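You operate a simulated robot arm through the tools that you are given. There is no shell and no other tool. Be economical: measure what you need, move in short steps, check, and stop when the job is done.

You are at the controls of a simulated two-armed robot. One attempt, no reset.

Task
Pick up the carton labelled "pins" from the top of the bench by the tall stack with one hand, pass it to the other hand and put it on the top of the load on the turntable. Set down upright: carton.

The check looks at the end state, three seconds after you hand in, the way a careful person would. Anything else that was tipped, shoved, dropped, spilled or broken makes it a failure.

Robot
Two 7-joint arms with two-finger grippers on one trunk, on a base that drives. Base frame: it is fixed to the floor where the robot stands at the start and does not move with it; the origin is under the middle of the robot, x ahead of it, y to its left, z up; the surface under the hand at the start is at about z = 0.78. Units: m, degrees, N and s.
The left shoulder is at the start at [0.078, 0.151, 0.913], the right one opposite. With the tool pointing down near the work surface each hand reaches from about 0.24 to 0.78 m from the robot's upright axis, wherever it stands, measured 20 degrees to its own side. Places, roughly: top of the load on the turntable [2.2, 0.6, 0.8]. Payload 2.54 kg a hand.
The TCP of each hand is the grasp point between the finger pads, 0.03 m short of the fingertips. In the tool frame z runs along the fingers and y along their closing line. Largest opening 0.116 m; the body of the gripper starts 0.095 m behind the TCP.
Orientation is that of the tool frame in the base frame, as [roll, pitch, yaw] about the fixed x, y, z axes, in that order (R = Rz(yaw) Ry(pitch) Rx(roll)). With the fingers straight down and closing along the base's y, the tool's x points along the base's -x, its y along +y and its z along -z.

Tools
- The arms move only by the tool play_rows. It takes "left_plan", "right_plan" or both (then of equal length, played together; a hand with none holds still); each is a list of rows, each a list of 7 numbers: the shift along the base's x, y, z in m, then the turn, a rotation vector about the base's x, y, z in degrees, then the opening, from 0 (shut) to 1 (fully open). In form: [[x, y, z, ax, ay, az, fingers], ...]. A call has 1 to 10 rows; each row shifts and turns the commanded pose from where the row before left it. A row lasts 0.2 s, in which the tool goes at most 0.05 m and 8.6 degrees; a call with a longer step from one row to the next is refused whole, and so is a gripper value outside its range. A pose out of reach is approached as far as the arm can. The call stops where the force on the tool passes 40 N (or 10 N more than at its start, if that is more) or the arm is blocked; 0.2 s more then pass. Each finger travels about 0.072 m/s and halts on what it meets, pressing with about 27 N; the grip force reading is that of the motor and also rises with nothing between the fingers. The clock runs only during rows and for 0.2 s after the last one: add rows that do not move to give the fingers time. The reply holds the time, the measured pose of the TCP, the force on the tool along the base axes, the opening and the grip force, in the units named above and with some noise, with the torque about the TCP (base axes, N m) and any sound that the robot's microphone picked up, and new pictures: "views" is both (left out), scene, wrist or none (wrist: the cameras of the hands that moved).
- Cameras (640 x 400 px; columns grow to the right, rows downward): "scene" is now at [0.1491, 0.0459, 1.062]; the picture's right is [0.50, -0.87, 0.00], its down [-0.26, -0.15, -0.95] and it looks along [0.83, 0.48, -0.30] (base axes); focal length 214 px, centre (320, 200). "left" rides on the left gripper at [0.069, 0.015, -0.122] in its tool frame; the picture's right is [-0.21, 0.98, 0.00], its down [-0.83, -0.18, -0.53] and it looks along [-0.52, -0.11, 0.85] (tool axes); focal length 251 px, centre (320, 200). "right" rides on the right gripper at [0.069, -0.015, -0.122] in its tool frame; the picture's right is [0.21, 0.98, 0.00], its down [-0.83, 0.18, -0.53] and it looks along [-0.52, 0.12, 0.85] (tool axes); focal length 251 px, centre (320, 200). There is no depth. A picture from a camera that has moved, and an enlarged one, comes with that camera's place and axes in the base frame and with its lens.
- raise_lower(by): slides the trunk up (or, below 0, down) by that many m; the arms and the scene camera ride with it, the base frame stays. It gives what a move gives, with no picture.
- base_move(legs): drives the robot by 1 to 6 legs, each [ahead, left, turn to the left] in m, m and degrees, along the robot's own axes; the way and the turn of a leg run together, so that a leg with both is an arc; at most 1.5 m and 180 degrees a leg. The arms and the cameras ride along, it lands a little off, and it stops where it bumps. It gives what a move gives, and a new picture of the scene camera.
- aim_head(pan, tilt): turns the head with the scene camera to pan (to the left, within 80 degrees either way) and tilt (down, from -29 to 69), counted from straight ahead of the robot. It gives what a move gives, and a new picture of the scene camera.
- close_up(camera, box): a new picture of the part [left, top, right, bottom] of that camera's present view, enlarged. No time passes.
- sign_off(): hands the job in; it is judged then, once.

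Work in short steps. Places have to be worked out from the pictures, the camera data and where the tool is seen: move nearer, look again, correct. Check each grasp and each placing, and mend what went wrong. You have 120 turns and 260 pictures in all, those below and enlarged ones among them. Open the grippers and draw the arms clear of the work before you hand the job in, unless the task says otherwise; then end with one line.

The tools are called after "Emit:" by a JSON object that holds its "name" and its "arguments". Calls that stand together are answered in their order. play_rows: Moves the arms, as the interface text tells. Its arguments: {"type":"object","properties":{"left_plan":{"type":"array","items":{"type":"array","items":{"type":"number"}}},"right_plan":{"type":"array","items":{"type":"array","items":{"type":"number"}}},"views":{"type":"string","enum":["both","scene","wrist","none"]}},"required":[]} The other tools are called the same way: raise_lower (by) slides the trunk up or down; base_move (legs) drives the base; aim_head (pan, tilt) turns the head that bears the scene camera; close_up (camera, box) takes an enlarged picture of a part of a camera's view; sign_off () hands the job in.

At the start:

```text
time_s: 0.0
left_tool_pos: [0.3452, 0.4658, 1.0471]
left_tcp_rot: [-180.0, 0.1, -179.9]
left_ft_force: [0.6, -0.1, -0.6]
left_wrist_torque: [-0.01, 0.01, 0.0]
left_grip_width: 0.1161
left_gripper_force: 0.1
right_tool_pos: [0.4814, 0.0093, 1.0428]
right_tcp_rot: [179.9, 0.1, 180.0]
right_ft_force: [0.7, 0.6, 0.3]
right_wrist_torque: [-0.02, 0.01, -0.03]
right_grip_width: 0.1161
right_gripper_force: 0.1
trunk travel left (down, up): [-0.15, 0.139]
robot x, y, heading: [0.0029, 0.004, 0.5]
head pan, tilt: [30.0, 17.2]
```

scene: 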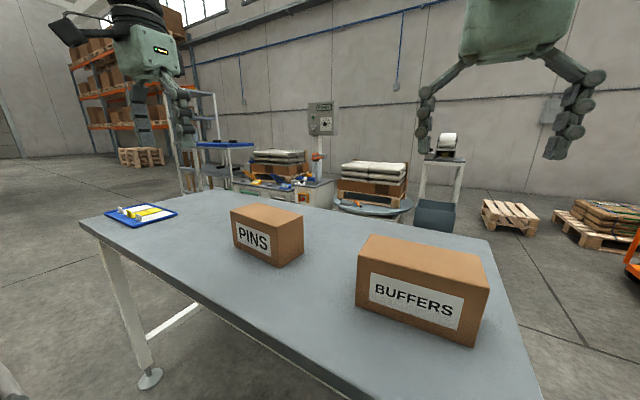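
right: 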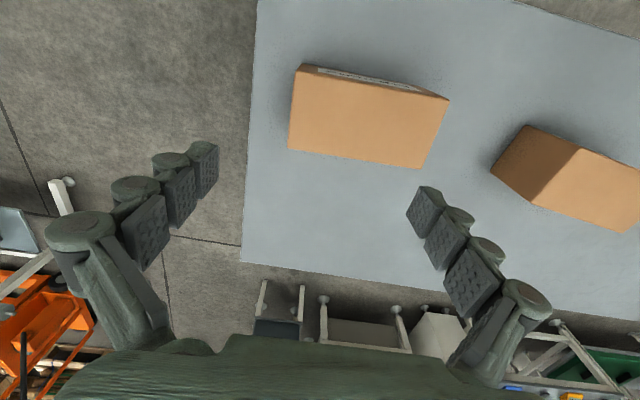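
left: 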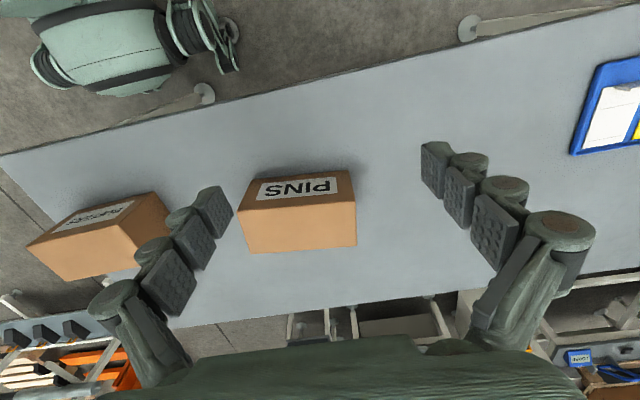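

The PINS carton stands on the bench in front of me, and the turntable load appears at about pixel (377,162). I'll take closer looks before choosing, to see whether there is another candidate carton or bench.

Emit:
{"name": "close_up", "arguments": {"camera": "scene", "box": [180, 120, 480, 300]}}

Emit:
{"name": "aim_head", "arguments": {"pan": 75, "tilt": 15}}

Emit:
{"name": "aim_head", "arguments": {"pan": -50, "tilt": 15}}

```text
2.13 times, centred on (330, 210) of scene
camera zoom: at [0.1491, 0.0459, 1.062], right [0.5, -0.87, 0.0], down [-0.26, -0.15, -0.95], along [0.83, 0.48, -0.3], focal length 458 px, centre (299, 179)
```

zoom: 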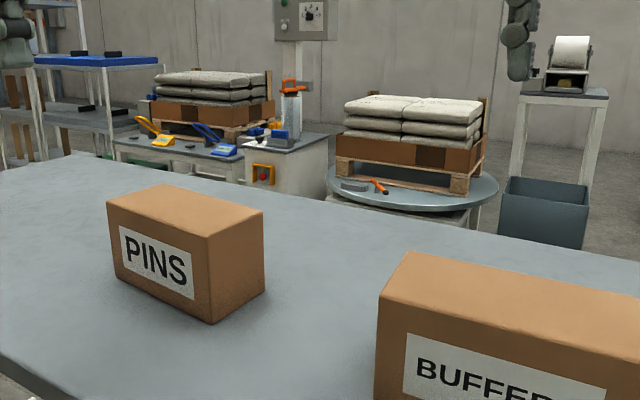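

```text
time_s: 1.1
left_tool_pos: [0.3448, 0.4665, 1.0488]
left_tcp_rot: [-180.0, 0.1, -179.9]
left_ft_force: [-0.2, -0.2, 0.6]
left_wrist_torque: [-0.02, 0.02, -0.02]
left_grip_width: 0.1162
left_gripper_force: 0.1
right_tool_pos: [0.481, 0.0096, 1.0439]
right_tcp_rot: [180.0, 0.0, -180.0]
right_ft_force: [-0.8, -0.1, 0.0]
right_wrist_torque: [0.01, 0.0, -0.01]
right_grip_width: 0.116
right_gripper_force: 0.1
trunk travel left (down, up): [-0.15, 0.139]
robot x, y, heading: [0.0002, -0.002, -0.1]
head pan, tilt: [75.0, 15.0]
camera scene: at [0.0926, 0.0894, 1.0656], right [0.97, -0.26, 0.0], down [-0.07, -0.25, -0.97], along [0.25, 0.93, -0.26], focal length 214 px, centre (320, 200)
```

scene: 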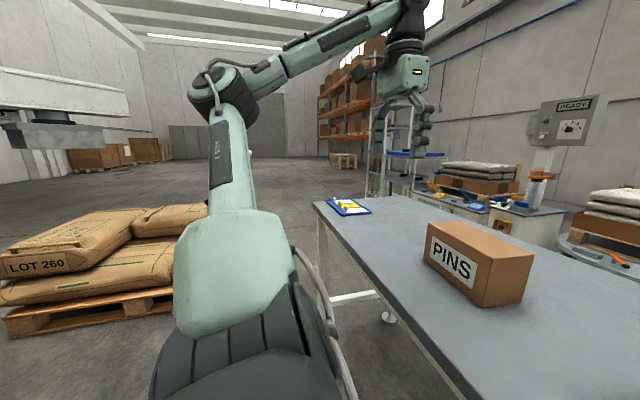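

```text
time_s: 3.2
left_tool_pos: [0.345, 0.4662, 1.0474]
left_tcp_rot: [180.0, 0.2, -179.9]
left_ft_force: [0.5, -0.3, 0.3]
left_wrist_torque: [0.0, 0.01, -0.01]
left_grip_width: 0.1159
left_gripper_force: 0.0
right_tool_pos: [0.4804, 0.0092, 1.0428]
right_tcp_rot: [-180.0, 0.0, -179.9]
right_ft_force: [0.1, 0.7, 0.4]
right_wrist_torque: [0.0, -0.04, 0.0]
right_grip_width: 0.116
right_gripper_force: 0.1
trunk travel left (down, up): [-0.15, 0.139]
robot x, y, heading: [0.0019, 0.001, -0.1]
head pan, tilt: [-50.0, 15.0]
camera scene: at [0.1284, -0.0723, 1.0657], right [-0.77, -0.64, 0.0], down [-0.17, 0.2, -0.97], along [0.62, -0.74, -0.26], focal length 214 px, centre (320, 200)
```

scene: 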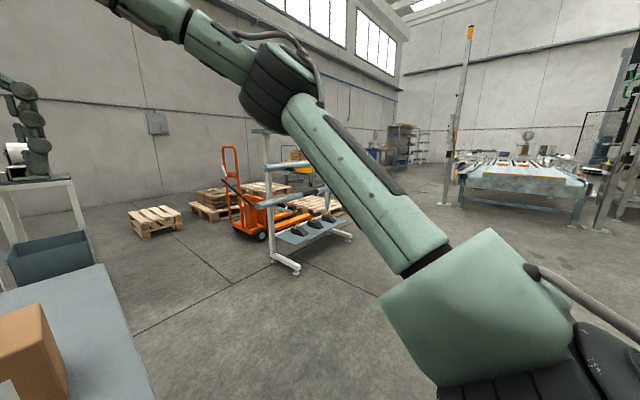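

There is only one PINS carton. By triangulation it is about 0.165 (y) × 0.096 (x) × 0.10 m, centred near (0.51, 0.41). I'll turn the left hand so that it closes along x, moving over the carton's left part while staying high.

Emit:
{"name": "play_rows", "arguments": {"left_plan": [[0.015, 0, 0, 0, 0, -8.6, 1], [0.015, 0, 0, 0, 0, -8.6, 1], [0.015, 0, 0, 0, 0, -8.6, 1], [0.015, 0, 0, 0, 0, -8.6, 1], [0.015, 0, 0, 0, 0, -8.6, 1], [0.015, 0, 0, 0, 0, -8.6, 1], [0.015, 0, 0, 0, 0, -8.6, 1], [0.015, 0, 0, 0, 0, -8.6, 1], [0.015, 0, 0, 0, 0, -8.6, 1], [0.015, 0, 0, 0, 0, -8.6, 1]], "views": "wrist"}}

Emit:
{"name": "aim_head", "arguments": {"pan": 40, "tilt": 28}}

```text
time_s: 5.4
left_tool_pos: [0.4941, 0.4679, 1.0493]
left_tcp_rot: [-180.0, 0.2, 93.9]
left_ft_force: [0.6, -0.4, -0.5]
left_wrist_torque: [0.02, -0.02, 0.04]
left_grip_width: 0.1159
left_gripper_force: 0.0
right_tool_pos: [0.4813, 0.0096, 1.0443]
right_tcp_rot: [-180.0, -0.1, 180.0]
right_ft_force: [0.7, -0.1, 0.5]
right_wrist_torque: [-0.01, -0.01, 0.01]
right_grip_width: 0.116
right_gripper_force: 0.1
trunk travel left (down, up): [-0.15, 0.139]
robot x, y, heading: [0.0, 0.0008, 0.1]
head pan, tilt: [-50.0, 15.0]
camera left: at [0.5067, 0.5373, 1.1709], right [0.99, -0.15, 0.0], down [-0.12, -0.84, 0.54], along [-0.08, -0.53, -0.84], focal length 251 px, centre (320, 200)
```

left: 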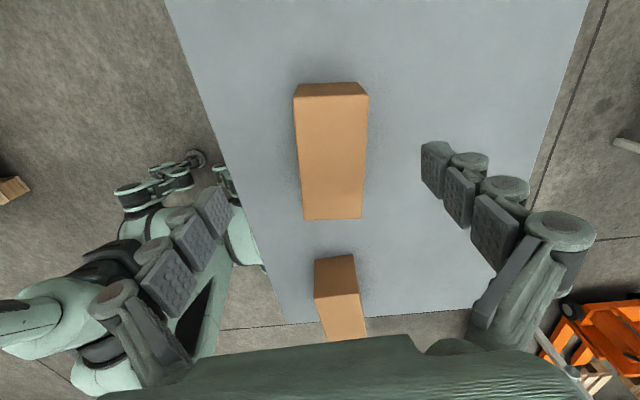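

```text
time_s: 7.0
left_tool_pos: [0.4949, 0.4679, 1.0497]
left_tcp_rot: [-180.0, 0.0, 94.2]
left_ft_force: [0.4, 0.1, 0.7]
left_wrist_torque: [0.0, -0.02, 0.01]
left_grip_width: 0.116
left_gripper_force: 0.1
right_tool_pos: [0.4822, 0.0099, 1.0442]
right_tcp_rot: [-180.0, -0.1, -180.0]
right_ft_force: [0.5, 0.3, -0.5]
right_wrist_torque: [0.01, 0.02, -0.02]
right_grip_width: 0.1159
right_gripper_force: 0.1
trunk travel left (down, up): [-0.15, 0.139]
robot x, y, heading: [0.0022, -0.0003, 0.1]
head pan, tilt: [40.0, 28.0]
camera scene: at [0.1382, 0.0578, 1.0446], right [0.64, -0.77, 0.0], down [-0.36, -0.3, -0.88], along [0.68, 0.57, -0.47], focal length 214 px, centre (320, 200)
```

scene: 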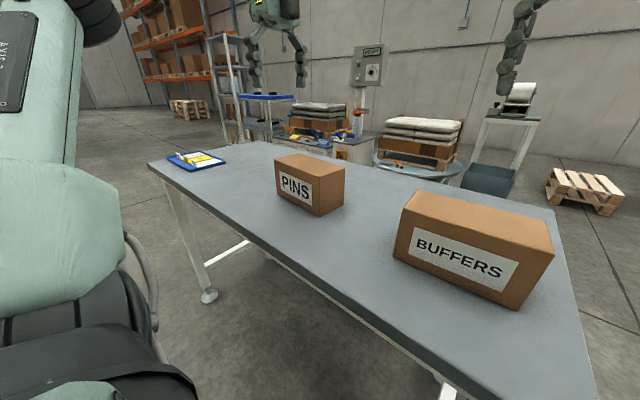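

From the left wrist view the carton top has its centre near (0.503, 0.400). It is about 0.083 wide and 0.168 long, and its long axis is turned about -7°. I'll align the yaw, tilt the hand 20° outward to leave room for the other hand, and come to a pre-grasp.

Emit:
{"name": "play_rows", "arguments": {"left_plan": [[0.005, 0.002, 0, 0, 0, -5.6, 1], [0.005, 0.002, -0.01, 0, 0, -5.6, 1], [0.003, 0.002, -0.02, -6.6, 0.8, 0, 1], [0.003, 0.001, -0.03, -6.6, 0.8, 0, 1], [0.001, 0.001, -0.03, -6.6, 0.8, 0, 1], [0, 0, 0, 0, 0, 0, 1]]}}

```text
time_s: 8.4
left_tool_pos: [0.5117, 0.4754, 0.9558]
left_tcp_rot: [179.9, 20.1, 82.9]
left_ft_force: [-0.7, 0.1, -0.7]
left_wrist_torque: [-0.03, 0.01, 0.01]
left_grip_width: 0.1158
left_gripper_force: 0.0
right_tool_pos: [0.482, 0.0092, 1.0442]
right_tcp_rot: [180.0, 0.0, 180.0]
right_ft_force: [-0.2, 0.0, 0.3]
right_wrist_torque: [-0.01, 0.01, 0.02]
right_grip_width: 0.1159
right_gripper_force: 0.1
trunk travel left (down, up): [-0.15, 0.139]
robot x, y, heading: [-0.0021, -0.0015, -0.2]
head pan, tilt: [40.0, 28.0]
camera scene: at [0.1381, 0.0578, 1.0447], right [0.64, -0.77, 0.0], down [-0.36, -0.3, -0.88], along [0.68, 0.57, -0.47], focal length 214 px, centre (320, 200)
camera left: at [0.542, 0.5803, 1.0468], right [0.94, -0.32, 0.08], down [-0.25, -0.57, 0.78], along [-0.21, -0.76, -0.62], focal length 251 px, centre (320, 200)
```

scene: 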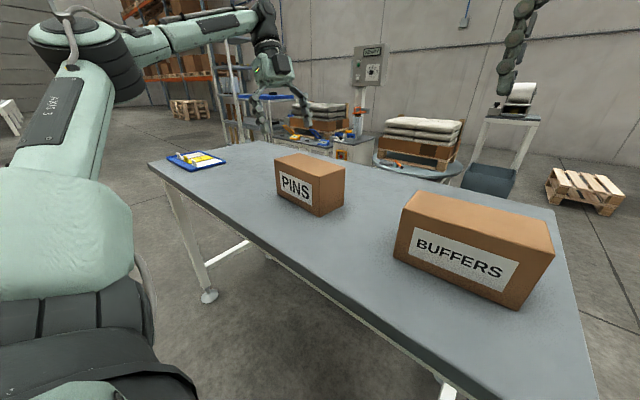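
left: 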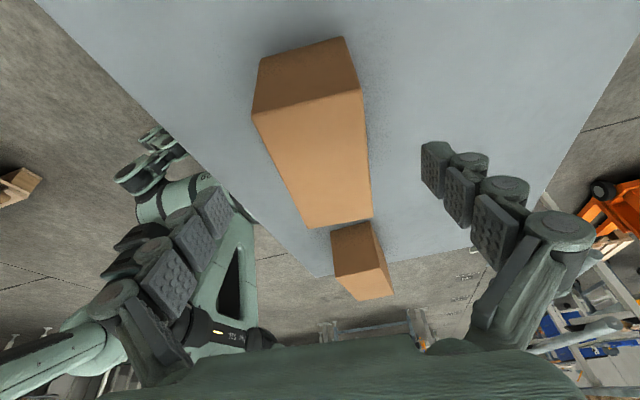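

A second view agrees: the carton centre is at (0.501, 0.403) and the fingers straddle it. I'll go down along the tool axis to the grip point at z≈0.845.

Emit:
{"name": "play_rows", "arguments": {"left_plan": [[-0.002, -0.01, -0.03, 0, 0, 0, 1], [-0.001, -0.01, -0.03, 0, 0, 0, 1], [-0.001, -0.009, -0.026, 0, 0, 0, 1], [-0.001, -0.008, -0.025, 0, 0, 0, 1], [0, 0, 0, 0, 0, 0, 1]]}}

```text
time_s: 9.6
left_tool_pos: [0.5047, 0.4406, 0.8497]
left_tcp_rot: [-180.0, 20.0, 82.9]
left_ft_force: [-0.1, 0.0, -0.1]
left_wrist_torque: [-0.02, 0.03, -0.02]
left_grip_width: 0.1161
left_gripper_force: 0.1
right_tool_pos: [0.4809, 0.0092, 1.0436]
right_tcp_rot: [-180.0, 0.0, -179.9]
right_ft_force: [-0.3, 0.5, 0.6]
right_wrist_torque: [0.0, -0.01, 0.0]
right_grip_width: 0.1161
right_gripper_force: 0.0
trunk travel left (down, up): [-0.15, 0.139]
robot x, y, heading: [0.0029, -0.0019, 0.0]
head pan, tilt: [40.0, 28.0]
camera scene: at [0.1382, 0.0578, 1.0446], right [0.64, -0.77, 0.0], down [-0.36, -0.3, -0.88], along [0.68, 0.57, -0.47], focal length 214 px, centre (320, 200)
camera left: at [0.5351, 0.5442, 0.9397], right [0.94, -0.32, 0.07], down [-0.25, -0.57, 0.78], along [-0.21, -0.76, -0.62], focal length 251 px, centre (320, 200)
```

scene: 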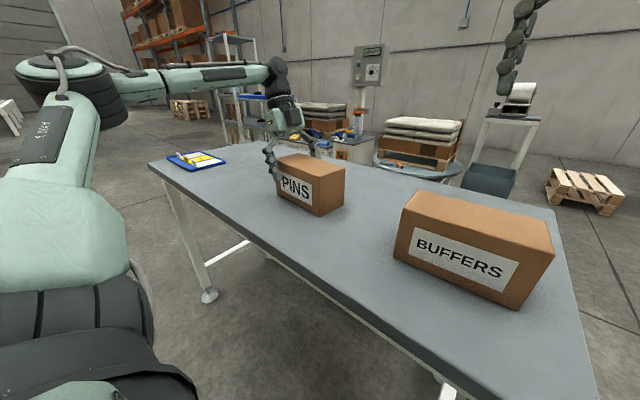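
left: 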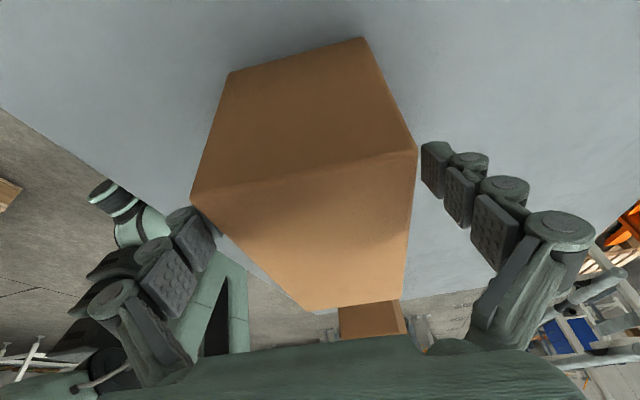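

The fingers straddle the carton with the force still near zero. I'll close and wait for the grip.

Emit:
{"name": "play_rows", "arguments": {"left_plan": [[0, 0, 0, 0, 0, 0, 0.6], [0, 0, 0, 0, 0, 0, 0.4], [0, 0, 0, 0, 0, 0, 0.2], [0, 0, 0, 0, 0, 0, 0], [0, 0, 0, 0, 0, 0, 0]]}}

```text
time_s: 10.8
left_tool_pos: [0.5056, 0.4405, 0.8492]
left_tcp_rot: [179.8, 20.1, 82.9]
left_ft_force: [-0.6, 0.7, 1.9]
left_wrist_torque: [-0.04, 0.34, 0.02]
left_grip_width: 0.0845
left_gripper_force: 27.0
right_tool_pos: [0.4809, 0.0085, 1.0445]
right_tcp_rot: [-180.0, -0.1, 179.9]
right_ft_force: [0.2, -0.3, 0.0]
right_wrist_torque: [0.01, -0.05, 0.04]
right_grip_width: 0.116
right_gripper_force: 0.1
trunk travel left (down, up): [-0.15, 0.139]
robot x, y, heading: [-0.0023, 0.0018, 0.2]
head pan, tilt: [40.0, 28.0]
camera scene: at [0.138, 0.0578, 1.0447], right [0.64, -0.77, 0.0], down [-0.36, -0.3, -0.88], along [0.68, 0.57, -0.47], focal length 214 px, centre (320, 200)
camera left: at [0.535, 0.5443, 0.9402], right [0.94, -0.32, 0.07], down [-0.25, -0.57, 0.78], along [-0.21, -0.76, -0.62], focal length 251 px, centre (320, 200)
```

scene: 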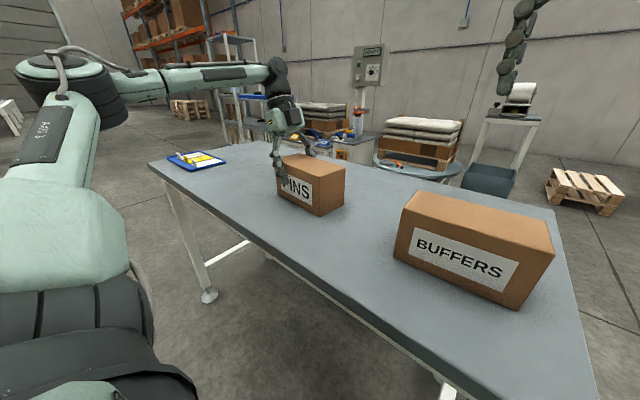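
left: 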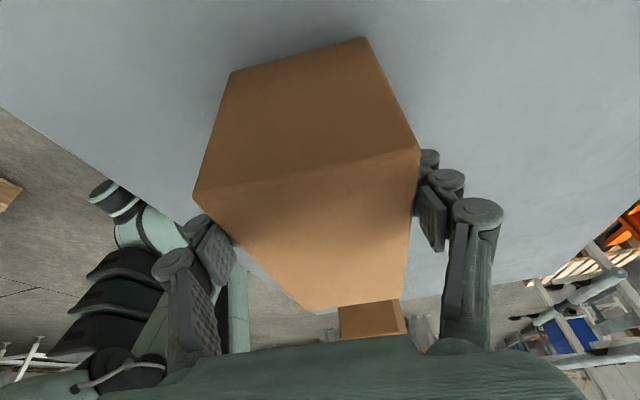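

The carton is gripped at a width of 0.0845 with 27 N. I'll lift it a little to read the weight and check for sag.

Emit:
{"name": "play_rows", "arguments": {"left_plan": [[0, 0, 0.015, 0, 0, 0, 0], [0, 0, 0.02, 0, 0, 0, 0], [0, 0, 0.02, 0, 0, 0, 0], [0, 0, 0, 0, 0, 0, 0]]}}

```text
time_s: 11.8
left_tool_pos: [0.5075, 0.4393, 0.9027]
left_tcp_rot: [179.9, 20.2, 83.0]
left_ft_force: [0.4, 0.5, -5.1]
left_wrist_torque: [0.2, -0.02, 0.03]
left_grip_width: 0.0845
left_gripper_force: 26.7
right_tool_pos: [0.4814, 0.0102, 1.0433]
right_tcp_rot: [-179.9, 0.0, 180.0]
right_ft_force: [0.5, -0.3, 0.5]
right_wrist_torque: [0.06, 0.0, -0.02]
right_grip_width: 0.1159
right_gripper_force: 0.0
trunk travel left (down, up): [-0.15, 0.139]
robot x, y, heading: [-0.0034, -0.0006, -0.1]
head pan, tilt: [40.0, 28.0]
camera scene: at [0.1385, 0.0581, 1.0445], right [0.64, -0.77, 0.0], down [-0.36, -0.3, -0.88], along [0.68, 0.57, -0.47], focal length 214 px, centre (320, 200)
camera left: at [0.5371, 0.5428, 0.9941], right [0.94, -0.32, 0.07], down [-0.25, -0.57, 0.78], along [-0.21, -0.76, -0.62], focal length 251 px, centre (320, 200)
```

scene: 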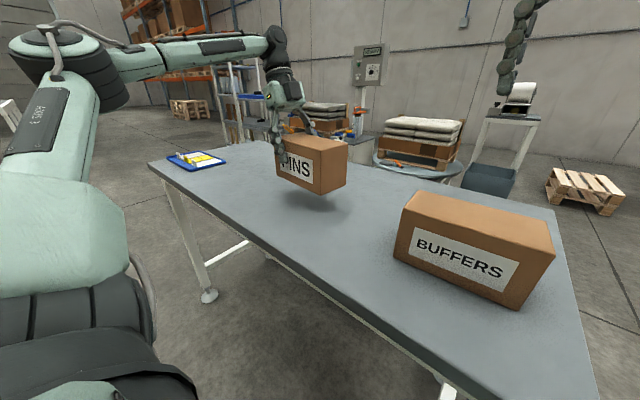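
left: 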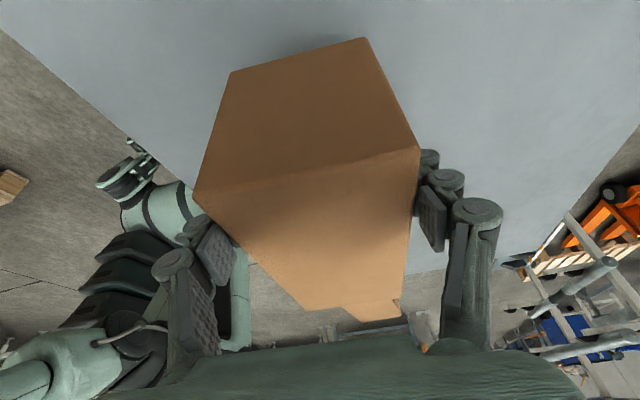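

The carton weighs about 0.52 kg and hangs level. I'll raise it toward the middle, high over BUFFERS, while the right hand turns to mirror the left one and moves aside and up.

Emit:
{"name": "play_rows", "arguments": {"left_plan": [[0, 0, 0.02, 0, 0, 0, 0], [0, -0.01, 0.02, 0, 0, 0, 0], [-0.006, -0.025, 0.02, 0, 0, 0, 0], [-0.006, -0.03, 0.02, 0, 0, 0, 0], [-0.006, -0.03, 0.015, 0, 0, 0, 0], [-0.006, -0.03, 0.015, 0, 0, 0, 0], [-0.006, -0.03, 0.015, 0, 0, 0, 0], [-0.006, -0.03, 0.01, 0, 0, 0, 0], [-0.006, -0.03, 0.01, 0, 0, 0, 0], [-0.005, -0.025, 0, 0, 0, 0, 0]], "right_plan": [[-0.0036, -0.012, 0.015, 0, 0, 8.3, 1], [-0.0036, -0.012, 0.015, 0, 0, 8.3, 1], [-0.0036, -0.012, 0.015, 0, 0, 8.3, 1], [-0.0036, -0.012, 0.015, 0, 0, 8.3, 1], [-0.0036, -0.012, 0.015, 0, 0, 8.3, 1], [-0.0036, -0.012, 0.015, 0, 0, 8.3, 1], [-0.0036, -0.012, 0.015, 0, 0, 8.3, 1], [-0.0036, -0.012, 0.015, 0, 0, 8.3, 1], [-0.0036, -0.012, 0.01, 0, 0, 8.3, 1], [-0.0036, -0.012, 0.01, 0, 0, 8.3, 1]]}}

```text
time_s: 14.0
left_tool_pos: [0.4594, 0.1994, 1.0469]
left_tcp_rot: [179.9, 20.0, 82.9]
left_ft_force: [0.9, -0.1, -4.7]
left_wrist_torque: [0.2, -0.05, -0.06]
left_grip_width: 0.0849
left_gripper_force: 27.0
right_tool_pos: [0.3302, -0.0451, 1.0544]
right_tcp_rot: [180.0, 0.1, -97.0]
right_ft_force: [-0.3, -0.3, -0.3]
right_wrist_torque: [-0.01, -0.01, -0.01]
right_grip_width: 0.116
right_gripper_force: 0.1
right hand out of reach, approached as far as the arm can: row 6, 7, 8, 9, 10
trunk travel left (down, up): [-0.15, 0.139]
robot x, y, heading: [0.0004, -0.0001, 0.2]
head pan, tilt: [40.0, 28.0]
camera scene: at [0.1384, 0.0578, 1.0446], right [0.64, -0.77, 0.0], down [-0.36, -0.3, -0.88], along [0.68, 0.57, -0.47], focal length 214 px, centre (320, 200)
camera right: at [0.3373, -0.1151, 1.1758], right [-1.0, -0.09, 0.0], down [-0.08, 0.84, 0.54], along [-0.05, 0.53, -0.84], focal length 251 px, centre (320, 200)
camera left: at [0.4899, 0.3035, 1.1378], right [0.94, -0.32, 0.07], down [-0.25, -0.57, 0.78], along [-0.21, -0.76, -0.62], focal length 251 px, centre (320, 200)
```

scene: 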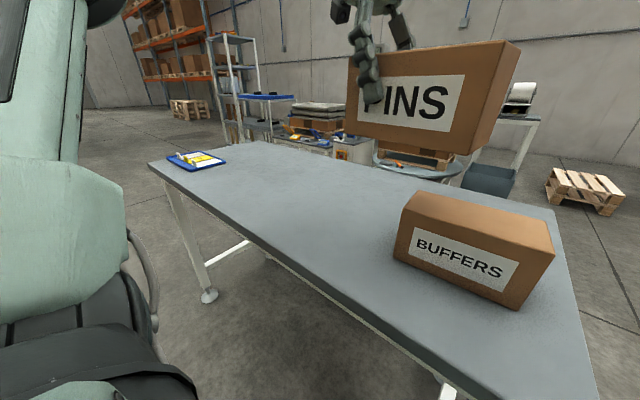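
right: 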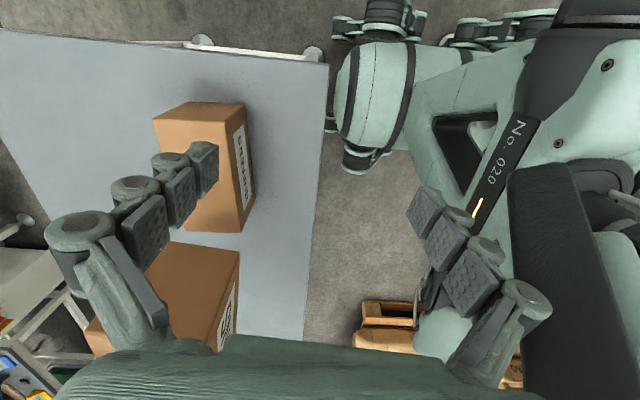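
left: 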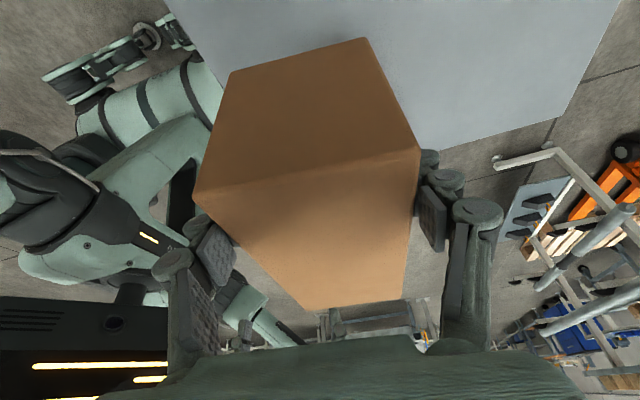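

The right arm reaches its height limit near z≈1.1. I'll raise the trunk 0.12 m so that both hands get more headroom over BUFFERS.

Emit:
{"name": "raise_lower", "arguments": {"by": 0.12}}

Emit:
{"name": "play_rows", "arguments": {"left_plan": [[0, 0, -0.02, 0, 0, 0, 0], [0, 0, -0.02, 0, 0, 0, 0], [0, 0, -0.02, 0, 0, 0, 0], [0, 0, -0.02, 0, 0, 0, 0], [0, 0, -0.02, 0, 0, 0, 0], [0, 0, -0.01, 0, 0, 0, 0]], "right_plan": [[0, 0, 0, 0, 0, 0, 1], [0, -0.01, 0, 0, 0, 0, 1], [0, -0.01, 0, 0, 0, 0, 1], [0, -0.01, 0, 0, 0, 0, 1], [0, -0.01, 0, 0, 0, 0, 1], [0, 0, 0, 0, 0, 0, 1]], "views": "scene"}}

```text
time_s: 15.5
left_tool_pos: [0.4607, 0.1998, 1.1668]
left_tcp_rot: [179.9, 20.0, 82.9]
left_ft_force: [0.2, 0.1, -5.1]
left_wrist_torque: [0.15, 0.02, -0.07]
left_grip_width: 0.0845
left_gripper_force: 26.9
right_tool_pos: [0.3318, -0.0448, 1.1729]
right_tcp_rot: [-180.0, 0.0, -97.1]
right_ft_force: [-0.6, -0.1, -0.1]
right_wrist_torque: [0.0, 0.04, 0.0]
right_grip_width: 0.116
right_gripper_force: 0.1
trunk travel left (down, up): [-0.27, 0.019]
robot x, y, heading: [-0.0036, 0.0017, -0.2]
head pan, tilt: [40.0, 28.0]
```

```text
time_s: 16.9
left_tool_pos: [0.4619, 0.2004, 1.0548]
left_tcp_rot: [179.9, 20.0, 82.9]
left_ft_force: [0.3, 0.5, -4.9]
left_wrist_torque: [0.17, -0.03, 0.0]
left_grip_width: 0.0847
left_gripper_force: 26.9
right_tool_pos: [0.3205, -0.0773, 1.1645]
right_tcp_rot: [180.0, 0.2, -97.2]
right_ft_force: [0.2, -0.7, -0.5]
right_wrist_torque: [-0.03, -0.02, -0.02]
right_grip_width: 0.1162
right_gripper_force: 0.0
right hand out of reach, approached as far as the arm can: row 3, 4, 5
trunk travel left (down, up): [-0.27, 0.019]
robot x, y, heading: [0.0023, 0.0013, 0.0]
head pan, tilt: [40.0, 28.0]
camera scene: at [0.1385, 0.058, 1.1646], right [0.64, -0.77, 0.0], down [-0.36, -0.3, -0.88], along [0.68, 0.57, -0.47], focal length 214 px, centre (320, 200)
```

scene: 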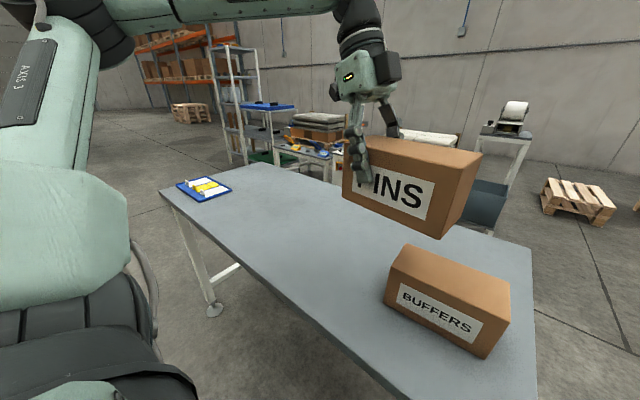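

The right hand is at its height limit again. I'll lower it, tilt it 20° in mirror image, and come at the carton's free end horizontally at grip height instead of from above.

Emit:
{"name": "play_rows", "arguments": {"right_plan": [[0.01, 0, -0.03, 0, 0, 0, 1], [0.01, 0, -0.03, 0, 0, 0, 1], [0.01, 0, -0.03, 6.6, -0.8, 0, 1], [0.02, 0.01, -0.02, 6.6, -0.8, 0, 1], [0.03, 0.01, 0, 6.6, -0.8, 0, 1], [0.03, 0.015, 0, 0, 0, 0, 1], [0.013, 0.015, 0, 0, 0, 0, 1], [0, 0, 0, 0, 0, 0, 1]]}}

```text
time_s: 18.7
left_tool_pos: [0.4615, 0.1996, 1.0561]
left_tcp_rot: [179.9, 19.9, 82.9]
left_ft_force: [-0.1, -0.2, -4.7]
left_wrist_torque: [0.24, -0.02, -0.02]
left_grip_width: 0.0844
left_gripper_force: 26.5
right_tool_pos: [0.4268, -0.0207, 1.0536]
right_tcp_rot: [179.9, 20.1, -97.4]
right_ft_force: [-0.2, 0.2, -0.2]
right_wrist_torque: [0.0, 0.0, 0.02]
right_grip_width: 0.1163
right_gripper_force: 0.0
right hand out of reach, approached as far as the arm can: row 6, 7
trunk travel left (down, up): [-0.27, 0.019]
robot x, y, heading: [0.0022, -0.0004, 0.0]
head pan, tilt: [40.0, 28.0]
camera scene: at [0.1384, 0.0578, 1.1646], right [0.64, -0.77, 0.0], down [-0.36, -0.3, -0.88], along [0.68, 0.57, -0.47], focal length 214 px, centre (320, 200)
camera right: at [0.4277, -0.1279, 1.1443], right [-0.99, -0.08, -0.07], down [-0.1, 0.61, 0.79], along [-0.01, 0.79, -0.61], focal length 251 px, centre (320, 200)
```

scene: 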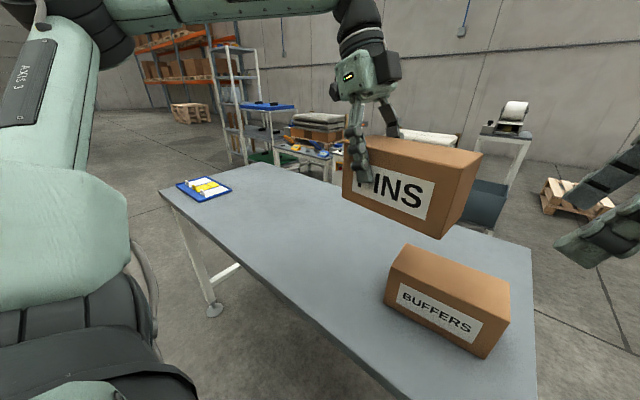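
right: 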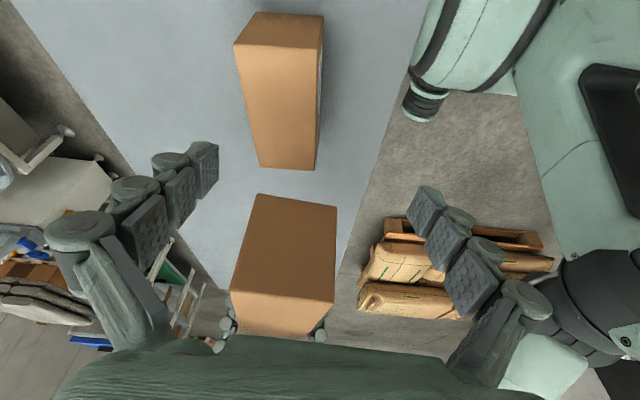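

The right arm is at a joint limit there, so I'll have the left hand carry the carton into the right hand's open fingers near y≈0. First I'll retreat the right hand slightly and line up the carton's axis.

Emit:
{"name": "play_rows", "arguments": {"left_plan": [[-0.011, 0, 0, 0, 0, 0, 0], [-0.011, 0, 0, 0, 0, 0, 0], [-0.003, -0.022, 0, 0, 0, 0, 0], [-0.003, -0.022, 0, 0, 0, 0, 0], [0, 0, 0, 0, 0, 0, 0]], "right_plan": [[-0.009, -0.01, 0, 0, 0, 0, 1], [-0.009, -0.01, 0, 0, 0, 0, 1], [0, 0, 0, 0, 0, 0, 1], [0, 0, 0, 0, 0, 0, 1], [0, 0, 0, 0, 0, 0, 1]]}}

```text
time_s: 19.9
left_tool_pos: [0.4315, 0.1574, 1.0561]
left_tcp_rot: [-180.0, 20.0, 82.9]
left_ft_force: [-0.5, -0.5, -4.5]
left_wrist_torque: [0.19, -0.02, 0.03]
left_grip_width: 0.0847
left_gripper_force: 27.1
right_tool_pos: [0.4077, -0.0406, 1.0543]
right_tcp_rot: [179.9, 20.1, -97.1]
right_ft_force: [0.0, 0.2, -0.1]
right_wrist_torque: [0.0, 0.01, 0.03]
right_grip_width: 0.1162
right_gripper_force: 0.0
trunk travel left (down, up): [-0.27, 0.019]
robot x, y, heading: [-0.0011, 0.0031, 0.1]
head pan, tilt: [40.0, 28.0]
camera scene: at [0.1385, 0.058, 1.1645], right [0.64, -0.77, 0.0], down [-0.36, -0.3, -0.88], along [0.68, 0.57, -0.47], focal length 214 px, centre (320, 200)
camera right: at [0.409, -0.1478, 1.1448], right [-0.99, -0.08, -0.07], down [-0.11, 0.61, 0.78], along [-0.02, 0.79, -0.62], focal length 251 px, centre (320, 200)
camera left: at [0.461, 0.2618, 1.1463], right [0.94, -0.32, 0.07], down [-0.25, -0.57, 0.78], along [-0.21, -0.76, -0.62], focal length 251 px, centre (320, 200)
```

scene: 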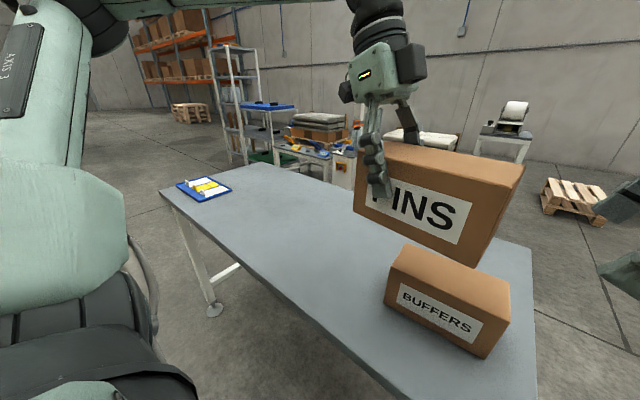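
right: 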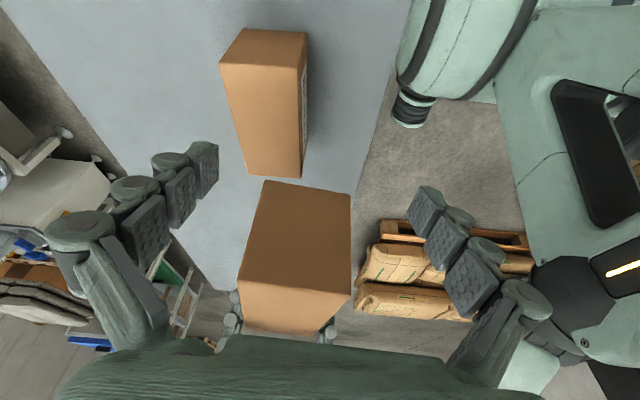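
left: 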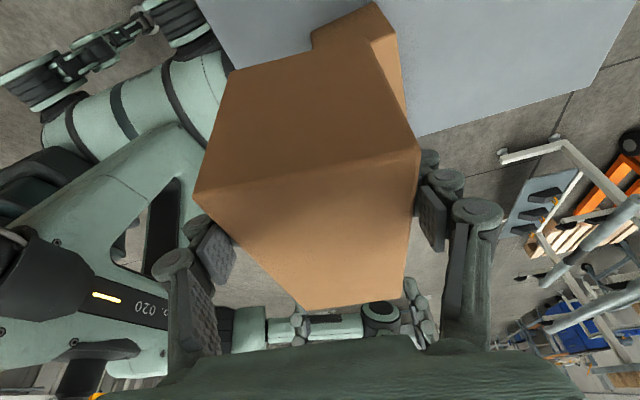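

The carton axis lines up with the right hand: the end face is predicted at column 302 and seen at about 300. I'll slide the carton between the right fingers along its own axis.

Emit:
{"name": "play_rows", "arguments": {"left_plan": [[-0.003, -0.0256, 0, 0, 0, 0, 0], [-0.003, -0.0256, 0, 0, 0, 0, 0], [-0.003, -0.0256, 0, 0, 0, 0, 0], [-0.003, -0.0256, 0, 0, 0, 0, 0], [-0.003, -0.0256, 0, 0, 0, 0, 0], [0, 0, 0, 0, 0, 0, 0]]}}

Emit:
{"name": "close_up", "arguments": {"camera": "right", "box": [0, 0, 640, 400]}}

```text
time_s: 21.3
left_tool_pos: [0.4174, 0.0271, 1.0583]
left_tcp_rot: [179.8, 20.1, 82.9]
left_ft_force: [0.2, -0.4, -4.7]
left_wrist_torque: [0.18, -0.02, -0.02]
left_grip_width: 0.0848
left_gripper_force: 27.5
right_tool_pos: [0.4071, -0.0419, 1.0536]
right_tcp_rot: [179.9, 20.0, -97.1]
right_ft_force: [-0.1, -0.5, -0.1]
right_wrist_torque: [0.0, -0.01, 0.02]
right_grip_width: 0.1161
right_gripper_force: 0.0
trunk travel left (down, up): [-0.27, 0.019]
robot x, y, heading: [0.0013, 0.0004, 0.1]
head pan, tilt: [40.0, 28.0]
camera scene: at [0.1384, 0.058, 1.1646], right [0.64, -0.77, 0.0], down [-0.36, -0.3, -0.88], along [0.68, 0.57, -0.47], focal length 214 px, centre (320, 200)
camera left: at [0.4476, 0.1313, 1.1496], right [0.94, -0.32, 0.07], down [-0.25, -0.57, 0.78], along [-0.21, -0.76, -0.62], focal length 251 px, centre (320, 200)
```

scene: 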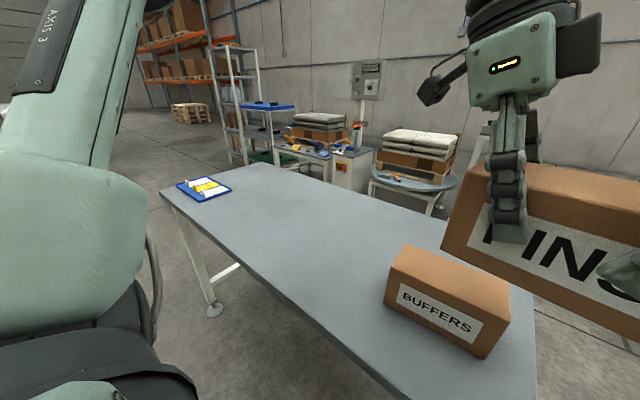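
left: 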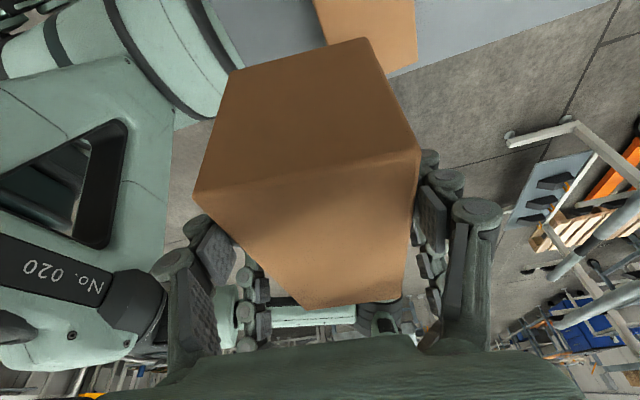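

```text
1.00 times, centred on (320, 200) of right (not enlarged: the box is as wide or as high as the picture)
camera zoom: at [0.4089, -0.1478, 1.1449], right [-0.99, -0.08, -0.07], down [-0.11, 0.61, 0.78], along [-0.02, 0.79, -0.62], focal length 251 px, centre (320, 200)
```

zoom: 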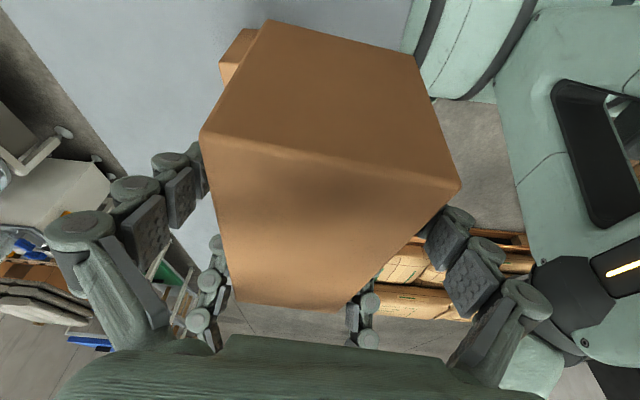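

The carton sits between the right fingers with clearance on both sides and no contact force. I'll close the right hand while the left holds.

Emit:
{"name": "play_rows", "arguments": {"right_plan": [[0, 0, 0, 0, 0, 0, 0.6], [0, 0, 0, 0, 0, 0, 0.4], [0, 0, 0, 0, 0, 0, 0.2], [0, 0, 0, 0, 0, 0, 0], [0, 0, 0, 0, 0, 0, 0], [0, 0, 0, 0, 0, 0, 0]]}}

```text
time_s: 22.7
left_tool_pos: [0.4176, 0.0287, 1.0587]
left_tcp_rot: [180.0, 19.9, 82.9]
left_ft_force: [-17.0, 6.7, -9.9]
left_wrist_torque: [0.34, 0.29, -0.74]
left_grip_width: 0.0847
left_gripper_force: 27.3
right_tool_pos: [0.4078, -0.0413, 1.0536]
right_tcp_rot: [-180.0, 20.1, -97.3]
right_ft_force: [17.1, -6.4, 5.5]
right_wrist_torque: [0.27, -0.32, -0.53]
right_grip_width: 0.0843
right_gripper_force: 27.2
trunk travel left (down, up): [-0.27, 0.019]
robot x, y, heading: [0.0017, -0.0012, 0.2]
head pan, tilt: [40.0, 28.0]
camera scene: at [0.1385, 0.0578, 1.1646], right [0.64, -0.77, 0.0], down [-0.36, -0.3, -0.88], along [0.68, 0.57, -0.47], focal length 214 px, centre (320, 200)
camera right: at [0.4093, -0.1485, 1.1451], right [-0.99, -0.08, -0.07], down [-0.1, 0.61, 0.79], along [-0.01, 0.79, -0.61], focal length 251 px, centre (320, 200)
```

scene: 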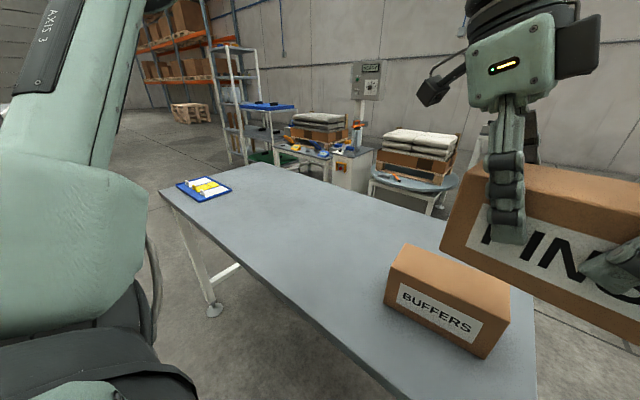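
right: 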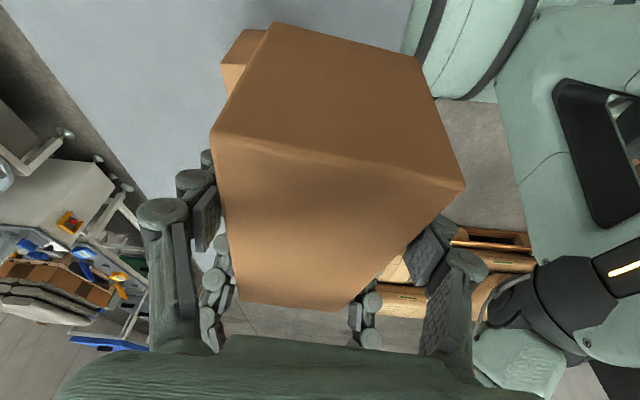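

Both hands hold the carton, with about 17 N of opposing x force between them. I'll shift the right hand +2 mm in x to relieve it before letting the left go.

Emit:
{"name": "play_rows", "arguments": {"right_plan": [[0.002, 0, 0, 0, 0, 0, 0], [0, 0, 0, 0, 0, 0, 0]], "views": "none"}}

```text
time_s: 23.3
left_tool_pos: [0.4178, 0.028, 1.0579]
left_tcp_rot: [-179.9, 19.8, 83.0]
left_ft_force: [-10.6, 10.9, -14.0]
left_wrist_torque: [0.72, 0.43, -0.31]
left_grip_width: 0.0847
left_gripper_force: 27.4
right_tool_pos: [0.41, -0.0406, 1.0535]
right_tcp_rot: [-180.0, 20.1, -97.1]
right_ft_force: [10.3, -11.5, 9.6]
right_wrist_torque: [0.14, -0.53, -0.44]
right_grip_width: 0.0847
right_gripper_force: 27.2
trunk travel left (down, up): [-0.27, 0.019]
robot x, y, heading: [-0.001, -0.0033, 0.2]
head pan, tilt: [40.0, 28.0]
```

The x force has dropped, and the right grip is firm at 0.0847 and 27 N. I'll open the left hand.

Emit:
{"name": "play_rows", "arguments": {"left_plan": [[0, 0, 0, 0, 0, 0, 0.85], [0, 0, 0, 0, 0, 0, 1], [0, 0, 0, 0, 0, 0, 1], [0, 0, 0, 0, 0, 0, 1]]}}

```text
time_s: 24.3
left_tool_pos: [0.4189, 0.0277, 1.0589]
left_tcp_rot: [179.9, 20.0, 82.9]
left_ft_force: [-0.5, 0.2, -0.6]
left_wrist_torque: [0.0, -0.03, -0.02]
left_grip_width: 0.1159
left_gripper_force: 0.1
right_tool_pos: [0.4098, -0.0393, 1.0529]
right_tcp_rot: [179.9, 20.0, -97.1]
right_ft_force: [0.2, 1.3, 0.4]
right_wrist_torque: [-0.15, 0.04, 0.0]
right_grip_width: 0.0846
right_gripper_force: 26.9
trunk travel left (down, up): [-0.27, 0.019]
robot x, y, heading: [-0.0008, 0.0004, 0.2]
head pan, tilt: [40.0, 28.0]
camera scene: at [0.1385, 0.0578, 1.1646], right [0.64, -0.77, 0.0], down [-0.36, -0.3, -0.88], along [0.68, 0.57, -0.47], focal length 214 px, centre (320, 200)
camera left: at [0.4478, 0.1314, 1.1497], right [0.94, -0.32, 0.07], down [-0.25, -0.57, 0.78], along [-0.21, -0.76, -0.62], focal length 251 px, centre (320, 200)
```

scene: 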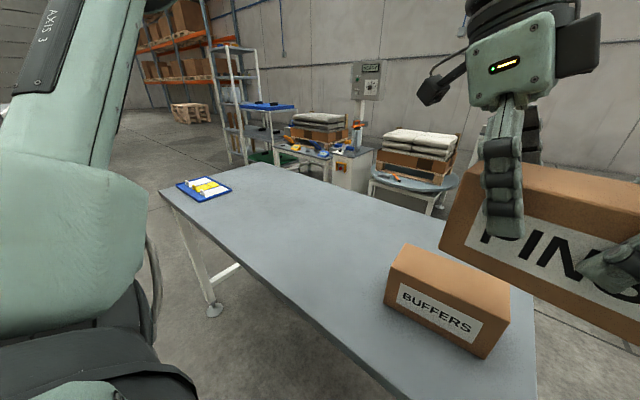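
left: 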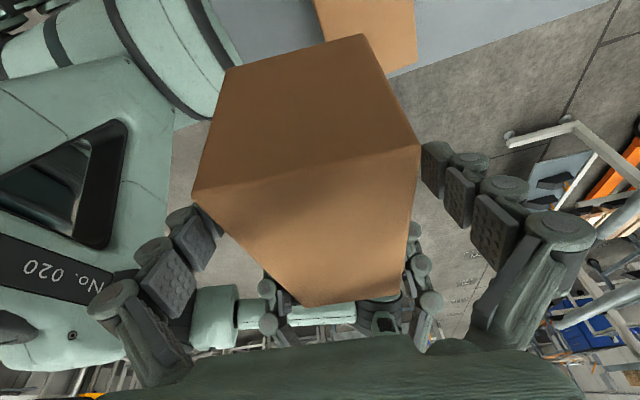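

The left hand is open and free and the carton stays in the right hand. I'll withdraw the left hand along the carton's axis, past its end.

Emit:
{"name": "play_rows", "arguments": {"left_plan": [[0.0025, 0.02, 0, 0, 0, 0, 1], [0.003, 0.025, 0, 0, 0, 0, 1], [0.003, 0.025, 0, 0, 0, 0, 1], [0.003, 0.025, 0, 0, 0, 0, 1], [0.003, 0.025, 0, 0, 0, 0, 1], [0, 0.04, 0, 0, 0, 0, 1], [0, 0.04, 0, 0, 0, 0, 1], [0, 0.04, 0, 0, 0, 0, 1]]}}

```text
time_s: 26.1
left_tool_pos: [0.433, 0.2701, 1.0585]
left_tcp_rot: [179.9, 20.0, 82.9]
left_ft_force: [0.2, 0.7, -0.7]
left_wrist_torque: [0.0, -0.01, -0.02]
left_grip_width: 0.1159
left_gripper_force: 0.2
right_tool_pos: [0.4083, -0.0394, 1.0546]
right_tcp_rot: [179.9, 20.0, -97.1]
right_ft_force: [-0.4, 0.3, -0.5]
right_wrist_torque: [-0.18, 0.03, -0.03]
right_grip_width: 0.0844
right_gripper_force: 26.9
trunk travel left (down, up): [-0.27, 0.019]
robot x, y, heading: [-0.0017, 0.0022, -0.1]
head pan, tilt: [40.0, 28.0]
camera scene: at [0.1383, 0.0582, 1.1646], right [0.64, -0.77, 0.0], down [-0.36, -0.3, -0.88], along [0.68, 0.57, -0.47], focal length 214 px, centre (320, 200)
camera left: at [0.4614, 0.3731, 1.1486], right [0.94, -0.32, 0.07], down [-0.25, -0.57, 0.78], along [-0.21, -0.76, -0.62], focal length 251 px, centre (320, 200)
```

scene: 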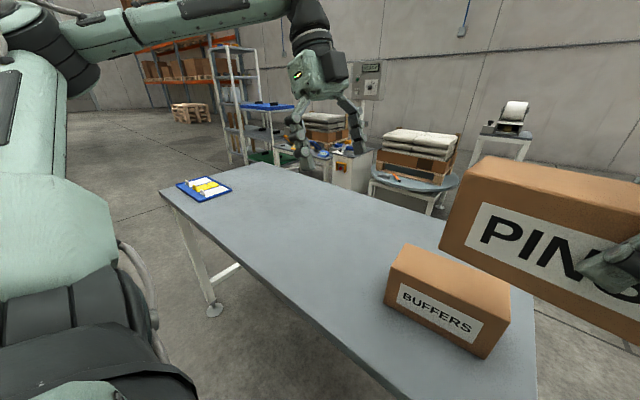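
left: 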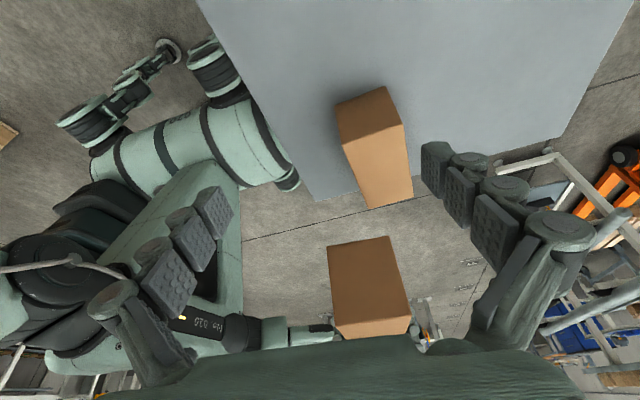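

The pass is done. Before driving I'll look to the right to find a lane around the end of the bench.

Emit:
{"name": "aim_head", "arguments": {"pan": -60, "tilt": 35}}

Emit:
{"name": "aim_head", "arguments": {"pan": -15, "tilt": 20}}

```text
time_s: 27.9
left_tool_pos: [0.4322, 0.2685, 1.058]
left_tcp_rot: [179.9, 20.0, 82.8]
left_ft_force: [-0.5, -0.4, 0.5]
left_wrist_torque: [-0.01, 0.01, 0.0]
left_grip_width: 0.116
left_gripper_force: 0.1
right_tool_pos: [0.409, -0.0404, 1.0546]
right_tcp_rot: [180.0, 20.0, -97.0]
right_ft_force: [0.1, 0.1, 0.1]
right_wrist_torque: [-0.15, 0.03, 0.01]
right_grip_width: 0.0845
right_gripper_force: 27.2
trunk travel left (down, up): [-0.27, 0.019]
robot x, y, heading: [0.0005, -0.0015, 0.2]
head pan, tilt: [-60.0, 35.0]
camera scene: at [0.1127, -0.077, 1.1536], right [-0.87, -0.5, 0.0], down [-0.29, 0.5, -0.82], along [0.41, -0.71, -0.57], focal length 214 px, centre (320, 200)
```

scene: 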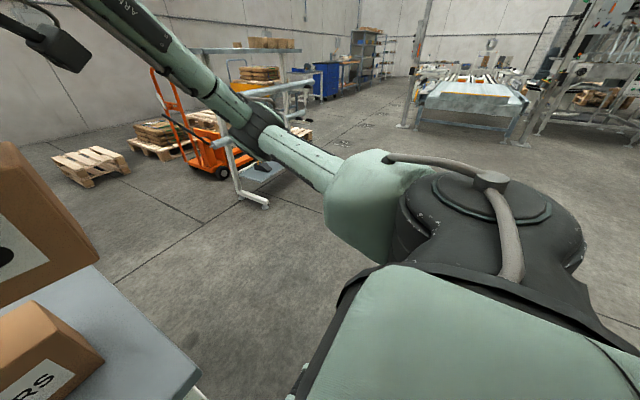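

```text
time_s: 29.0
left_tool_pos: [0.4319, 0.2681, 1.0587]
left_tcp_rot: [180.0, 20.0, 82.9]
left_ft_force: [0.7, -0.4, -0.1]
left_wrist_torque: [0.0, 0.01, 0.02]
left_grip_width: 0.1161
left_gripper_force: 0.1
right_tool_pos: [0.4093, -0.0401, 1.0541]
right_tcp_rot: [179.9, 20.0, -97.1]
right_ft_force: [-0.7, -0.4, 1.0]
right_wrist_torque: [-0.16, 0.03, -0.02]
right_grip_width: 0.0844
right_gripper_force: 26.6
trunk travel left (down, up): [-0.27, 0.019]
robot x, y, heading: [-0.0028, 0.0004, 0.0]
head pan, tilt: [-15.0, 20.0]
camera scene: at [0.1585, -0.025, 1.1774], right [-0.26, -0.97, 0.0], down [-0.33, 0.09, -0.94], along [0.91, -0.24, -0.34], focal length 214 px, centre (320, 200)
```

scene: 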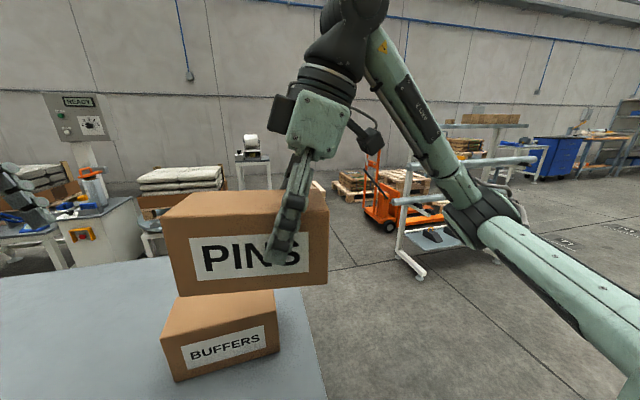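

I need the rack's extent near the lane more precisely, so I'll take a closer look.

Emit:
{"name": "close_up", "arguments": {"camera": "scene", "box": [320, 100, 560, 300]}}

Emit:
{"name": "aim_head", "arguments": {"pan": -50, "tilt": 69}}

```text
2.00 times, centred on (440, 200) of scene
camera zoom: at [0.1585, -0.025, 1.1774], right [-0.26, -0.97, 0.0], down [-0.33, 0.09, -0.94], along [0.91, -0.24, -0.34], focal length 429 px, centre (80, 200)
```

zoom: 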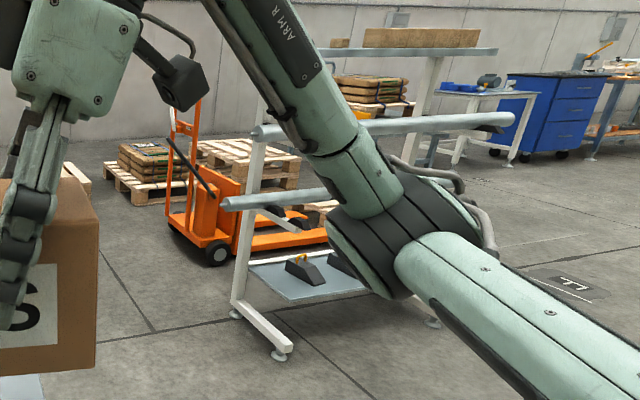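

```text
time_s: 30.2
left_tool_pos: [0.432, 0.2677, 1.0574]
left_tcp_rot: [179.9, 20.0, 82.8]
left_ft_force: [1.0, -0.4, -0.4]
left_wrist_torque: [0.02, 0.01, -0.01]
left_grip_width: 0.116
left_gripper_force: 0.0
right_tool_pos: [0.4094, -0.0402, 1.0531]
right_tcp_rot: [179.9, 20.0, -97.1]
right_ft_force: [0.0, 0.9, -0.2]
right_wrist_torque: [-0.15, 0.0, 0.01]
right_grip_width: 0.0844
right_gripper_force: 27.1
trunk travel left (down, up): [-0.27, 0.019]
robot x, y, heading: [-0.0012, 0.0016, -0.0]
head pan, tilt: [-50.0, 68.8]
camera scene: at [0.1046, -0.0437, 1.11], right [-0.77, -0.64, 0.0], down [-0.6, 0.71, -0.36], along [0.23, -0.28, -0.93], focal length 214 px, centre (320, 200)
```

scene: 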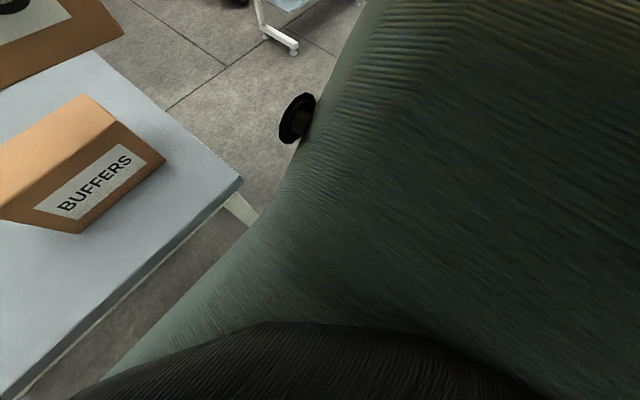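

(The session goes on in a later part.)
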